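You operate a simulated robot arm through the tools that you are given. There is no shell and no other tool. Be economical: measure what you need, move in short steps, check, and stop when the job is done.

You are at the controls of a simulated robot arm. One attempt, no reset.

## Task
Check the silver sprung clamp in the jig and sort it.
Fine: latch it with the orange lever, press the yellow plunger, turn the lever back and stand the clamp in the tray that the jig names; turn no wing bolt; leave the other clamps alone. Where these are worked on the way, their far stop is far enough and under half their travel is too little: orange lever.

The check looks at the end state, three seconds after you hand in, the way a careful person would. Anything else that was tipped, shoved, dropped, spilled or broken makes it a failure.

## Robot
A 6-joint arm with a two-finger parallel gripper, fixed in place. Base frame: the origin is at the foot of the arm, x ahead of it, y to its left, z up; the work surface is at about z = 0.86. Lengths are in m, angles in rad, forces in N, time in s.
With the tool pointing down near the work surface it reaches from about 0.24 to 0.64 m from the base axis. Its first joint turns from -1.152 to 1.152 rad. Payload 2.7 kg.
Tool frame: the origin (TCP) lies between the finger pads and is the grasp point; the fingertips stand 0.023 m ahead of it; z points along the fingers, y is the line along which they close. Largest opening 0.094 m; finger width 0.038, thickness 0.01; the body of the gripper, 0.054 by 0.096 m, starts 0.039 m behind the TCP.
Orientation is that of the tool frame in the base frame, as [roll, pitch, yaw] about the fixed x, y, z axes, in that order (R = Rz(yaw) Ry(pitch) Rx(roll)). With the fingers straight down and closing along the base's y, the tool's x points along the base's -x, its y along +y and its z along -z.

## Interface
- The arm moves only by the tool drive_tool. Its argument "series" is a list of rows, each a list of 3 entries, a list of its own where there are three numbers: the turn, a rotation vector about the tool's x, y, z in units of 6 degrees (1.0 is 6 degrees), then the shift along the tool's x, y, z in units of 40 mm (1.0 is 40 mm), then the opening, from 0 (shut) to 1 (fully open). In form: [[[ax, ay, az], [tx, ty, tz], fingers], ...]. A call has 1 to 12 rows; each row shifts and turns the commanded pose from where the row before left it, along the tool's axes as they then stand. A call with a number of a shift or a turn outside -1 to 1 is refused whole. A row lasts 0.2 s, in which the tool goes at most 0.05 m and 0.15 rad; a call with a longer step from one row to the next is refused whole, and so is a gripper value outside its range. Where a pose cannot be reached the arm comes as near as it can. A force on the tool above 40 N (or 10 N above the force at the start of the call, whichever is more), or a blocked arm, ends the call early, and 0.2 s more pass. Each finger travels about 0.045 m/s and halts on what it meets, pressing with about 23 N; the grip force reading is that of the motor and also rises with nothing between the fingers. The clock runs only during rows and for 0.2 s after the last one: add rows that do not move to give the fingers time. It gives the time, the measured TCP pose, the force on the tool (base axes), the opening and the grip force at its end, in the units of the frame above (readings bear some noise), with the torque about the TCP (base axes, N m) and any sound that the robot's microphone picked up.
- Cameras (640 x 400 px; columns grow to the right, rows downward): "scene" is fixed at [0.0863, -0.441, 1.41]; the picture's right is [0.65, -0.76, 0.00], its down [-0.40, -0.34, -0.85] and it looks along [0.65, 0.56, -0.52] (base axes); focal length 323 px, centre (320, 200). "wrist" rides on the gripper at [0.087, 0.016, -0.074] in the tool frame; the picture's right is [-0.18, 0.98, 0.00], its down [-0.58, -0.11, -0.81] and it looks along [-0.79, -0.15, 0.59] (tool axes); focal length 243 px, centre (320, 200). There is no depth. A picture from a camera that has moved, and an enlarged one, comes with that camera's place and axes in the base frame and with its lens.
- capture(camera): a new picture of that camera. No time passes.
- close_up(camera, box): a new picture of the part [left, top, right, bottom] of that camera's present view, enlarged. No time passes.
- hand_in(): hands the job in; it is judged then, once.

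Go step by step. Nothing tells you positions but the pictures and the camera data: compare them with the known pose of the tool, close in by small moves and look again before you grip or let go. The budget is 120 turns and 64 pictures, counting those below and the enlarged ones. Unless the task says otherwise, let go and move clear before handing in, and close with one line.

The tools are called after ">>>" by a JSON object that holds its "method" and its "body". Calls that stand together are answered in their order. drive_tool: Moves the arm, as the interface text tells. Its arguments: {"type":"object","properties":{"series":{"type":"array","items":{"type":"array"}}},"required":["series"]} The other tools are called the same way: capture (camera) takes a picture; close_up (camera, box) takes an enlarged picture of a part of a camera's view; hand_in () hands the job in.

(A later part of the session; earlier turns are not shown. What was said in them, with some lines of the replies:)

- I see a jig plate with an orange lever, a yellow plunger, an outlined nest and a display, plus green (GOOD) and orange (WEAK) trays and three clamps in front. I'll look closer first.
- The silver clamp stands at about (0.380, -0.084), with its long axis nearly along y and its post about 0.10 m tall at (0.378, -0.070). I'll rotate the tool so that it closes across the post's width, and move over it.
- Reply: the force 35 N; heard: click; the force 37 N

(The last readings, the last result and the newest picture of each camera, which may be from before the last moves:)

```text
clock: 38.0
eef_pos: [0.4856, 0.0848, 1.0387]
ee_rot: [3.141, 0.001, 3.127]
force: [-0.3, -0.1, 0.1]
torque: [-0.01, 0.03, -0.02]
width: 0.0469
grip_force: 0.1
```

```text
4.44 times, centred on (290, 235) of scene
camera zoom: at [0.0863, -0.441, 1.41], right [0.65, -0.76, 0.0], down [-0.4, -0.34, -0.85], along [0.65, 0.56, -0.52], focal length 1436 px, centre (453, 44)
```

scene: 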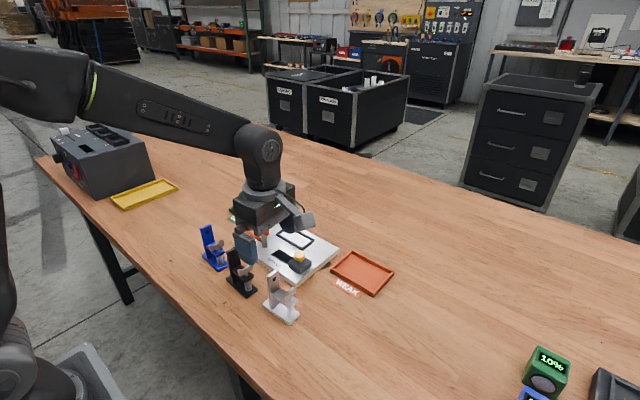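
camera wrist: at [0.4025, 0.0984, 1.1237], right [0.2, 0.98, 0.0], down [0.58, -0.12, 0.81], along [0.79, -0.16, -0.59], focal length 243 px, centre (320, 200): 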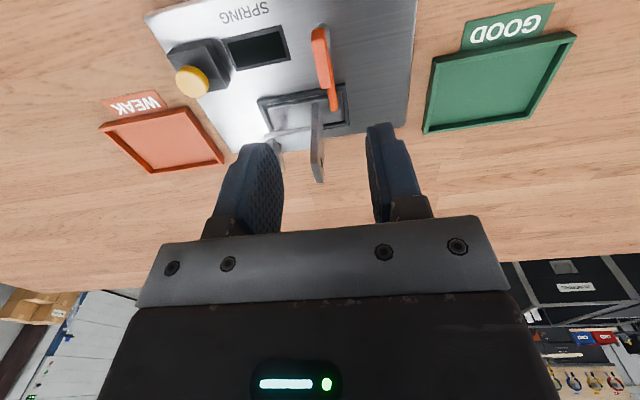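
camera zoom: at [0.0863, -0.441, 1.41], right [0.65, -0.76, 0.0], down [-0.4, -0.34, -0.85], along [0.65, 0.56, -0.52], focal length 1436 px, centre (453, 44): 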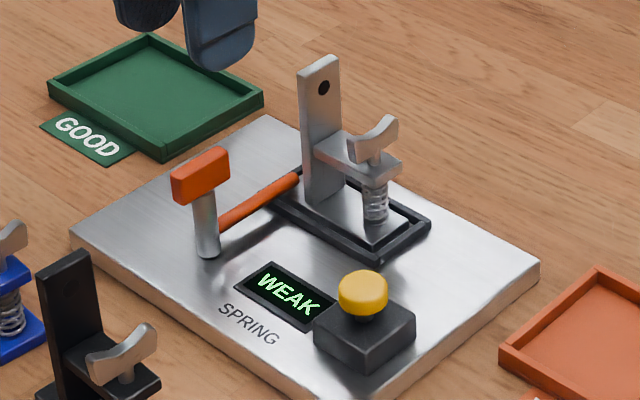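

The jig names WEAK and the display holds it. Next I turn the lever back.

>>> {"method": "drive_tool", "body": {"series": [[[0, 0, 0], [-0.03, -0.02, 0.8], 0.5], [[0, 0, 0], [0, 0, 0.8], 0.5], [[0, 0, 0], [0, 0, 0.5], 0.5], [[0, 0, 0], [0, 0, 0.23], 0.5], [[0, 0, 0], [0, 0, 0], 0.3], [[0, 0, 0], [0, 0, 0], 0.1], [[0, 0, 0], [0, 0, 0], 0], [[0, 0, 0], [0, 0, 0], 0], [[0, 0, 0], [0, 0, 0], 0]]}}

>>> {"method": "close_up", "body": {"camera": "scene", "box": [230, 190, 330, 260]}}

```text
clock: 40.0
eef_pos: [0.4894, 0.0848, 0.9469]
ee_rot: [-3.141, -0.001, 3.13]
force: [0.4, 4.3, -5.8]
torque: [0.07, -0.54, 0.7]
width: 0.0099
grip_force: 44.9
```

```text
5.71 times, centred on (280, 225) of scene
camera zoom: at [0.0864, -0.4409, 1.4101], right [0.65, -0.76, 0.0], down [-0.4, -0.34, -0.85], along [0.65, 0.56, -0.52], focal length 1847 px, centre (549, 57)
```

zoom: 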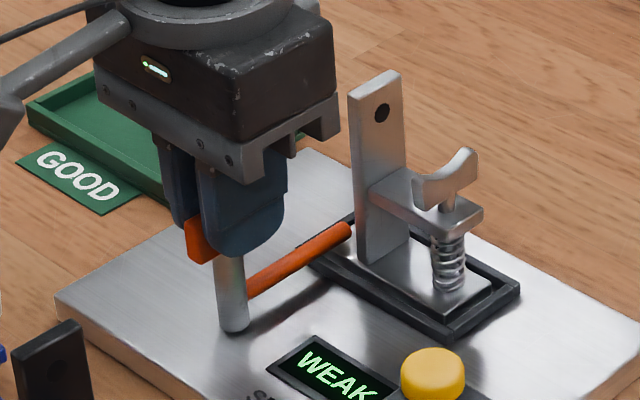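

Gripped; I turn it back counter-clockwise in parts, watching the force.

>>> {"method": "drive_tool", "body": {"series": [[[0, 0, -1], [0.04, 0, 0], 0], [[0, 0, -1], [0, 0, 0], 0], [[0, 0, -1], [0, 0, 0], 0], [[0, 0, -1], [0, 0, 0], 0], [[0, 0, -1], [0, 0, 0], 0], [[0, 0, -1], [0, 0, 0], 0], [[0, 0, -1], [0, 0, 0], 0], [[0, 0, 0], [0, 0, 0], 0]]}}

```text
clock: 41.8
eef_pos: [0.4879, 0.0855, 0.9467]
ee_rot: [-3.141, 0.002, -2.419]
force: [4.8, 26.0, -1.8]
torque: [0.67, -0.5, -0.05]
width: 0.0101
grip_force: 45.4
```

>>> {"method": "drive_tool", "body": {"series": [[[0, 0, 0], [-0.025, 0.03, 0], 0], [[0, 0, -1], [0, 0, 0], 0], [[0, 0, -1], [0, 0, 0], 0], [[0, 0, -1], [0, 0, 0], 0], [[0, 0, -1], [0, 0, 0], 0], [[0, 0, 0], [0, 0, 0], 0]]}}

```text
clock: 43.2
eef_pos: [0.4861, 0.0874, 0.9464]
ee_rot: [3.138, 0.0, -2.003]
force: [-10.8, 22.7, -4.0]
torque: [0.69, -0.59, -0.05]
width: 0.0098
grip_force: 45.4
```

>>> {"method": "drive_tool", "body": {"series": [[[0, 0, 0], [-0.015, 0.03, 0], 0], [[0, 0, -1], [0, 0, 0], 0], [[0, 0, -1], [0, 0, 0], 0], [[0, 0, -1], [0, 0, 0], 0], [[0, 0, 0], [0, 0, 0], 0]]}}

>>> {"method": "drive_tool", "body": {"series": [[[0, 0, -1], [0, 0.02, 0], 0], [[0, 0, 0], [0, 0, 0], 0]]}}

>>> {"method": "drive_tool", "body": {"series": [[[0, 0, -0.7], [0, 0, 0], 0], [[0, 0, 0], [0, 0, 0], 0]]}}

>>> {"method": "close_up", "body": {"camera": "scene", "box": [220, 180, 340, 270]}}

```text
clock: 44.4
eef_pos: [0.4845, 0.0874, 0.9463]
ee_rot: [3.14, 0.0, -1.686]
force: [-16.6, 18.7, 0.3]
torque: [-0.33, 0.03, -0.04]
width: 0.0098
grip_force: 45.0
```

```text
clock: 45.0
eef_pos: [0.4852, 0.0879, 0.9463]
ee_rot: [-3.14, 0.0, -1.583]
force: [-16.2, 18.8, -0.8]
torque: [-0.53, 0.14, -0.02]
width: 0.01
grip_force: 45.5
```

```text
clock: 45.6
eef_pos: [0.4841, 0.0869, 0.9468]
ee_rot: [3.139, 0.002, -1.514]
force: [-20.8, 13.7, 1.0]
torque: [-0.16, 0.14, -1.7]
width: 0.0107
grip_force: 45.3
```

```text
4.44 times, centred on (280, 225) of scene
camera zoom: at [0.0857, -0.4406, 1.4102], right [0.65, -0.76, 0.0], down [-0.4, -0.34, -0.85], along [0.65, 0.56, -0.52], focal length 1436 px, centre (498, 89)
```

zoom: 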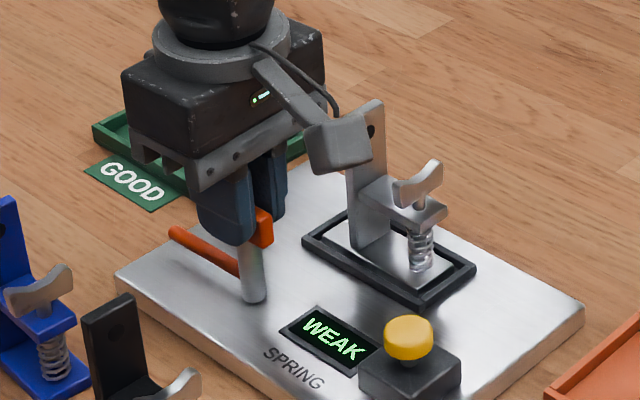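

>>> {"method": "drive_tool", "body": {"series": [[[0, 0, 0.6], [-0.01, 0.03, 0], 0], [[0, 0, 0], [0, 0, 0], 0], [[0, 0, 0], [0, 0, 0], 0.2], [[0, 0, 0], [0, 0, 0], 0.4], [[0, 0, 0], [0, 0, 0], 0.55], [[0, 0, 0], [0, 0, 0], 0.55], [[0, 0, 0], [0, 0, -0.9], 0.55], [[0, 0, 0], [0, 0, -0.9], 0.55], [[0, 0, 0], [0, 0, -0.9], 0.55], [[0, 0, 0], [0, 0, 0], 0.55]]}}

>>> {"method": "close_up", "body": {"camera": "scene", "box": [220, 180, 340, 270]}}

```text
clock: 47.8
eef_pos: [0.4852, 0.0876, 1.0568]
ee_rot: [3.141, 0.001, -1.571]
force: [0.6, -0.8, -0.1]
torque: [-0.04, -0.03, 0.02]
width: 0.0516
grip_force: 0.0
```

```text
4.44 times, centred on (280, 225) of scene
camera zoom: at [0.0863, -0.441, 1.41], right [0.65, -0.76, 0.0], down [-0.4, -0.34, -0.85], along [0.65, 0.56, -0.52], focal length 1436 px, centre (498, 89)
```

zoom: 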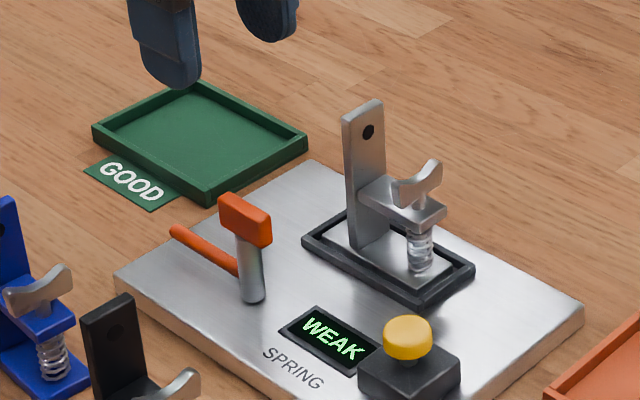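

>>> {"method": "drive_tool", "body": {"series": [[[0, 0, 0], [0.31, -0.93, 0], 0.55], [[0, 0, 0], [0.31, -0.93, 0], 0.55], [[0, 0, 0], [0, 0, 0], 0.55], [[0, 0, 0], [0, 0, 0.5], 0.55], [[0, 0, 0], [0, 0, 0], 0.55]]}}

>>> {"method": "capture", "body": {"camera": "wrist"}}

```text
clock: 49.0
eef_pos: [0.5589, 0.061, 1.0356]
ee_rot: [-3.141, -0.001, -1.573]
force: [0.0, -0.6, 0.2]
torque: [0.0, 0.01, 0.01]
width: 0.0519
grip_force: 0.0
```

```text
18 pictures are left
camera wrist: at [0.5432, -0.0255, 1.1105], right [-0.98, 0.19, 0.0], down [0.11, 0.58, 0.81], along [0.15, 0.79, -0.59], focal length 243 px, centre (320, 200)
```

wrist: 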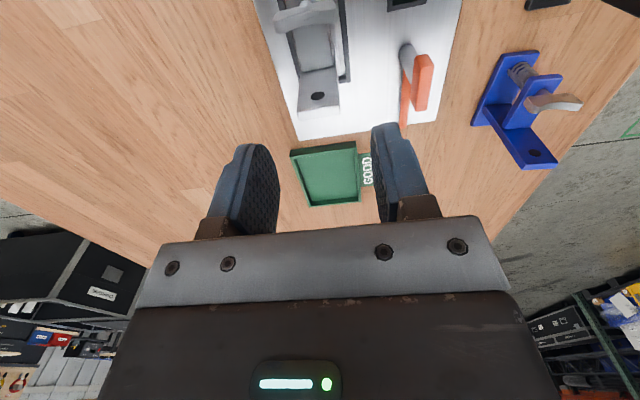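

Aligned over the post again. I descend, grip and lift.

>>> {"method": "drive_tool", "body": {"series": [[[0, 0, 0], [-0.03, -0.02, 0.7], 0.55], [[0, 0, 0], [0, 0, 0.7], 0.55], [[0, 0, 0], [0, 0, 0.5], 0.55], [[0, 0, 0], [0, 0, 0.27], 0.55], [[0, 0, 0], [0, 0, 0], 0.55], [[0, 0, 0], [0, 0, 0], 0.35], [[0, 0, 0], [0, 0, 0], 0.2], [[0, 0, 0], [0, 0, 0], 0.1], [[0, 0, 0], [0, 0, 0], 0.1], [[0, 0, 0], [0, 0, 0], 0.1]]}}

```text
clock: 51.2
eef_pos: [0.5595, 0.0637, 0.9482]
ee_rot: [-3.141, 0.0, -1.574]
force: [-0.1, -0.3, -0.9]
torque: [0.07, 0.0, -0.03]
width: 0.028
grip_force: 23.5
```

>>> {"method": "drive_tool", "body": {"series": [[[0, 0, 0], [0, 0, -0.3], 0.1], [[0, 0, 0], [0, 0, -0.7], 0.1], [[0, 0, 0], [0, 0, -0.8], 0.1], [[0, 0, 0], [0, 0, -0.7], 0.1], [[0, 0, 0], [0.83, -0.07, 0], 0.1], [[0, 0, 0], [0.83, -0.07, 0], 0.1], [[0, 0, 0], [0.83, -0.07, 0], 0.1], [[0, 0, 0], [0.83, -0.07, 0], 0.1], [[0, 0, 0], [0.83, -0.07, 0], 0.1], [[0, 0, 0], [0.83, -0.07, 0], 0.1], [[0, 0, 0], [0, 0, 0], 0.1]]}}

>>> {"method": "capture", "body": {"camera": "wrist"}}

>>> {"method": "close_up", "body": {"camera": "scene", "box": [250, 180, 420, 310]}}

```text
clock: 53.6
eef_pos: [0.5776, -0.137, 1.0497]
ee_rot: [3.14, -0.001, -1.572]
force: [-0.5, 0.9, -2.2]
torque: [0.03, -0.03, -0.04]
width: 0.0278
grip_force: 22.9
```

```text
17 pictures are left
camera wrist: at [0.5616, -0.2237, 1.1248], right [-0.98, 0.19, 0.0], down [0.11, 0.58, 0.81], along [0.15, 0.79, -0.59], focal length 243 px, centre (320, 200)
```

wrist: 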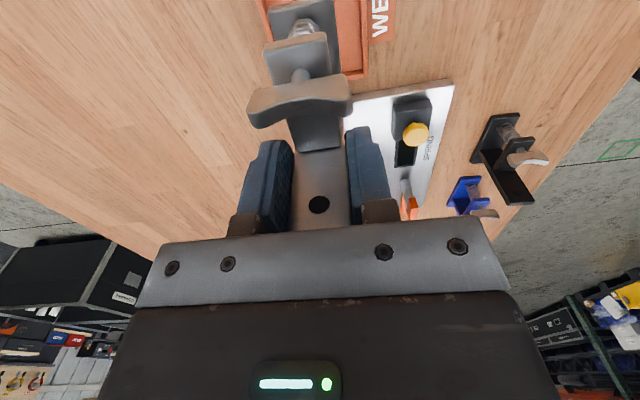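

```text
3.08 times, centred on (335, 245) of scene
camera zoom: at [0.0863, -0.441, 1.41], right [0.65, -0.76, 0.0], down [-0.4, -0.34, -0.85], along [0.65, 0.56, -0.52], focal length 994 px, centre (274, 62)
```

zoom: 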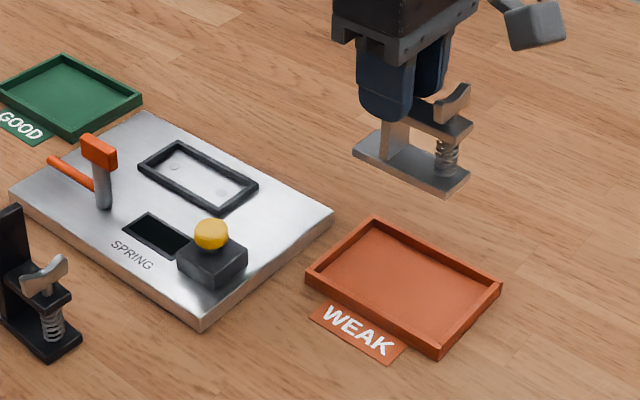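

>>> {"method": "drive_tool", "body": {"series": [[[0, 0, 0], [0, 0, 0.8], 0.1], [[0, 0, 0], [0, 0, 0.7], 0.1], [[0, 0, 0], [0, 0, 0.6], 0.1], [[0, 0, 0], [0, 0, 0.25], 0.1], [[0, 0, 0], [0, 0, 0], 0.1]]}}

>>> {"method": "close_up", "body": {"camera": "scene", "box": [310, 220, 410, 310]}}

```text
clock: 54.8
eef_pos: [0.5749, -0.1359, 0.9536]
ee_rot: [-3.142, 0.0, -1.574]
force: [-0.5, 0.0, -3.0]
torque: [0.06, -0.05, -0.01]
width: 0.028
grip_force: 23.3
```

```text
4.44 times, centred on (360, 265) of scene
camera zoom: at [0.0863, -0.441, 1.41], right [0.65, -0.76, 0.0], down [-0.4, -0.34, -0.85], along [0.65, 0.56, -0.52], focal length 1436 px, centre (142, -89)
```

zoom: 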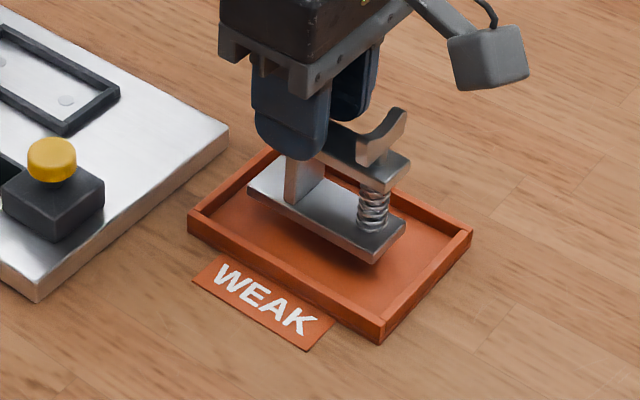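

Well inside the tray. I lower gently to contact.

>>> {"method": "drive_tool", "body": {"series": [[[0, 0, 0], [0, 0, 0.15], 0.1], [[0, 0, 0], [0, 0, 0.1], 0.1], [[0, 0, 0], [0, 0, 0.04], 0.1], [[0, 0, 0], [0, 0, 0], 0.1]]}}

>>> {"method": "close_up", "body": {"camera": "scene", "box": [310, 220, 410, 310]}}

```text
clock: 55.8
eef_pos: [0.5773, -0.1366, 0.9415]
ee_rot: [3.141, 0.001, -1.572]
force: [0.2, 0.1, -2.6]
torque: [0.02, 0.0, 0.02]
width: 0.0279
grip_force: 23.2
```

```text
4.44 times, centred on (360, 265) of scene
camera zoom: at [0.0863, -0.441, 1.41], right [0.65, -0.76, 0.0], down [-0.4, -0.34, -0.85], along [0.65, 0.56, -0.52], focal length 1436 px, centre (142, -89)
```

zoom: 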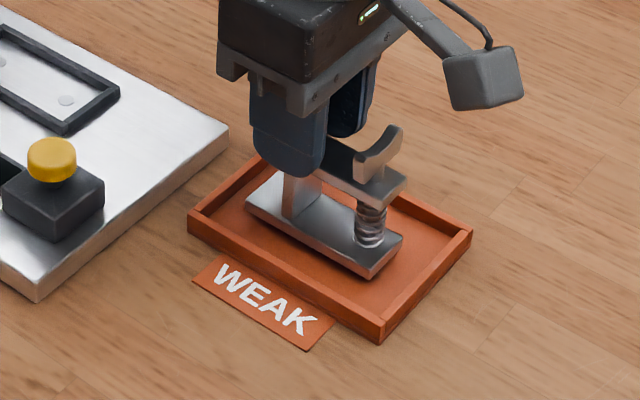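

>>> {"method": "drive_tool", "body": {"series": [[[0, 0, 0], [0, 0, 0.04], 0.1], [[0, 0, 0], [0, 0, 0.03], 0.1], [[0, 0, 0], [0, 0, 0], 0.1]]}}

```text
clock: 56.6
eef_pos: [0.5756, -0.1358, 0.9385]
ee_rot: [-3.14, 0.0, -1.571]
force: [-0.1, 0.2, -1.5]
torque: [0.03, 0.0, -0.03]
width: 0.0278
grip_force: 22.6
```

>>> {"method": "drive_tool", "body": {"series": [[[0, 0, 0], [0, 0, 0.04], 0.1], [[0, 0, 0], [0, 0, 0], 0.1]]}}

```text
clock: 57.2
eef_pos: [0.5754, -0.1369, 0.9368]
ee_rot: [-3.141, 0.002, -1.572]
force: [0.8, 0.8, -2.2]
torque: [-0.02, 0.02, 0.04]
width: 0.0279
grip_force: 23.7
```

>>> {"method": "drive_tool", "body": {"series": [[[0, 0, 0], [0, 0, 0.04], 0.1], [[0, 0, 0], [0, 0, 0], 0.1]]}}

>>> {"method": "close_up", "body": {"camera": "scene", "box": [325, 235, 395, 295]}}

```text
clock: 57.8
eef_pos: [0.5761, -0.1366, 0.936]
ee_rot: [-3.141, 0.0, -1.573]
force: [-0.5, 0.8, -2.1]
torque: [0.05, 0.02, 0.06]
width: 0.0278
grip_force: 23.2
```

```text
6.67 times, centred on (360, 265) of scene
camera zoom: at [0.0863, -0.441, 1.41], right [0.65, -0.76, 0.0], down [-0.4, -0.34, -0.85], along [0.65, 0.56, -0.52], focal length 2155 px, centre (53, -233)
```

zoom: 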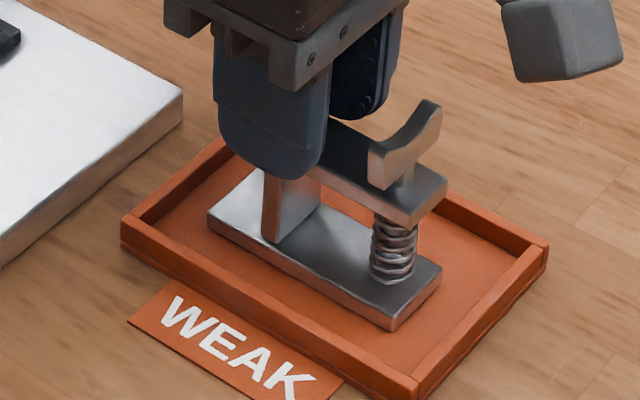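

>>> {"method": "drive_tool", "body": {"series": [[[0, 0, 0], [0, 0, 0.04], 0.1], [[0, 0, 0], [0, 0, 0], 0.1]]}}

>>> {"method": "drive_tool", "body": {"series": [[[0, 0, 0], [0, 0, 0.03], 0.1], [[0, 0, 0], [0, 0, 0], 0.1]]}}

```text
clock: 58.4
eef_pos: [0.5751, -0.1371, 0.935]
ee_rot: [-3.141, 0.0, -1.573]
force: [-3.8, 1.7, 8.1]
torque: [0.18, 0.32, -0.03]
width: 0.0278
grip_force: 23.0
```

```text
clock: 59.0
eef_pos: [0.5763, -0.1358, 0.9351]
ee_rot: [-3.14, -0.003, -1.573]
force: [-3.4, 3.7, 16.0]
torque: [0.02, 0.56, -0.03]
width: 0.0279
grip_force: 23.0
```

In contact with the tray floor. I release and retreat straight up.

>>> {"method": "drive_tool", "body": {"series": [[[0, 0, 0], [0, 0, -0.03], 0.3], [[0, 0, 0], [0, 0, 0], 0.45], [[0, 0, 0], [0, 0, 0], 0.6], [[0, 0, 0], [0, 0, 0], 0.6], [[0, 0, 0], [0, 0, -0.6], 0.6], [[0, 0, 0], [0, 0, -0.9], 0.6], [[0, 0, 0], [0, 0, -0.9], 0.6], [[0, 0, 0], [0, 0, -0.9], 0.6], [[0, 0, 0], [0, 0, 0], 0.6]]}}

>>> {"method": "capture", "body": {"camera": "scene"}}

>>> {"method": "close_up", "body": {"camera": "scene", "box": [190, 180, 410, 330]}}

```text
clock: 61.0
eef_pos: [0.5761, -0.1353, 1.0665]
ee_rot: [-3.141, 0.0, -1.573]
force: [1.3, 0.5, -0.1]
torque: [-0.01, 0.0, -0.01]
width: 0.0567
grip_force: 0.0
```

```text
12 pictures are left
```

scene: 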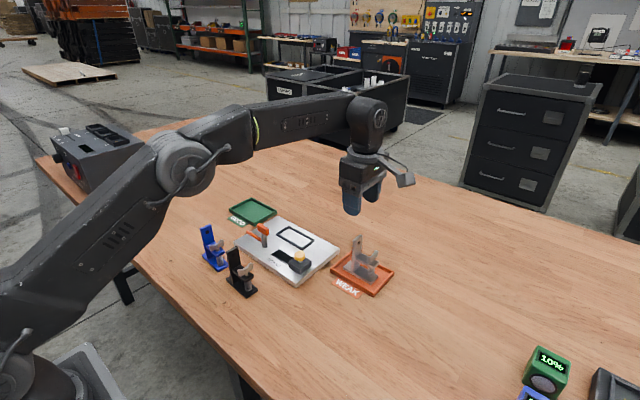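

```text
2.67 times, centred on (300, 255) of scene
camera zoom: at [0.0863, -0.441, 1.41], right [0.65, -0.76, 0.0], down [-0.4, -0.34, -0.85], along [0.65, 0.56, -0.52], focal length 862 px, centre (373, 53)
```

zoom: 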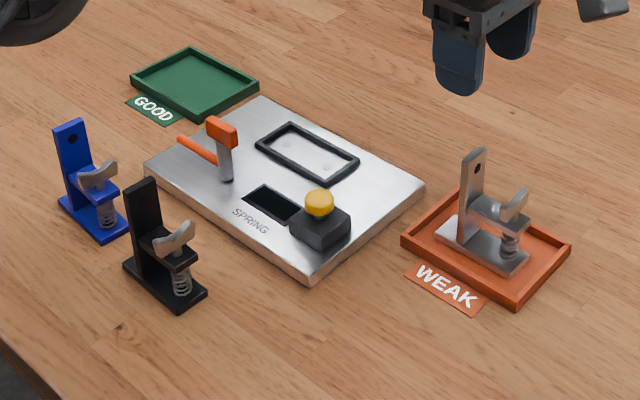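

The silver clamp stands upright in the WEAK tray, the lever is back at its start, the other clamps are untouched and the gripper is clear.

>>> {"method": "hand_in", "body": {}}

```text
The job is handed in.
```

I tested the silver clamp in the jig, which read WEAK, and stood it in the WEAK tray. The lever is back at its start, I turned no wing bolt, and I left the other clamps alone.
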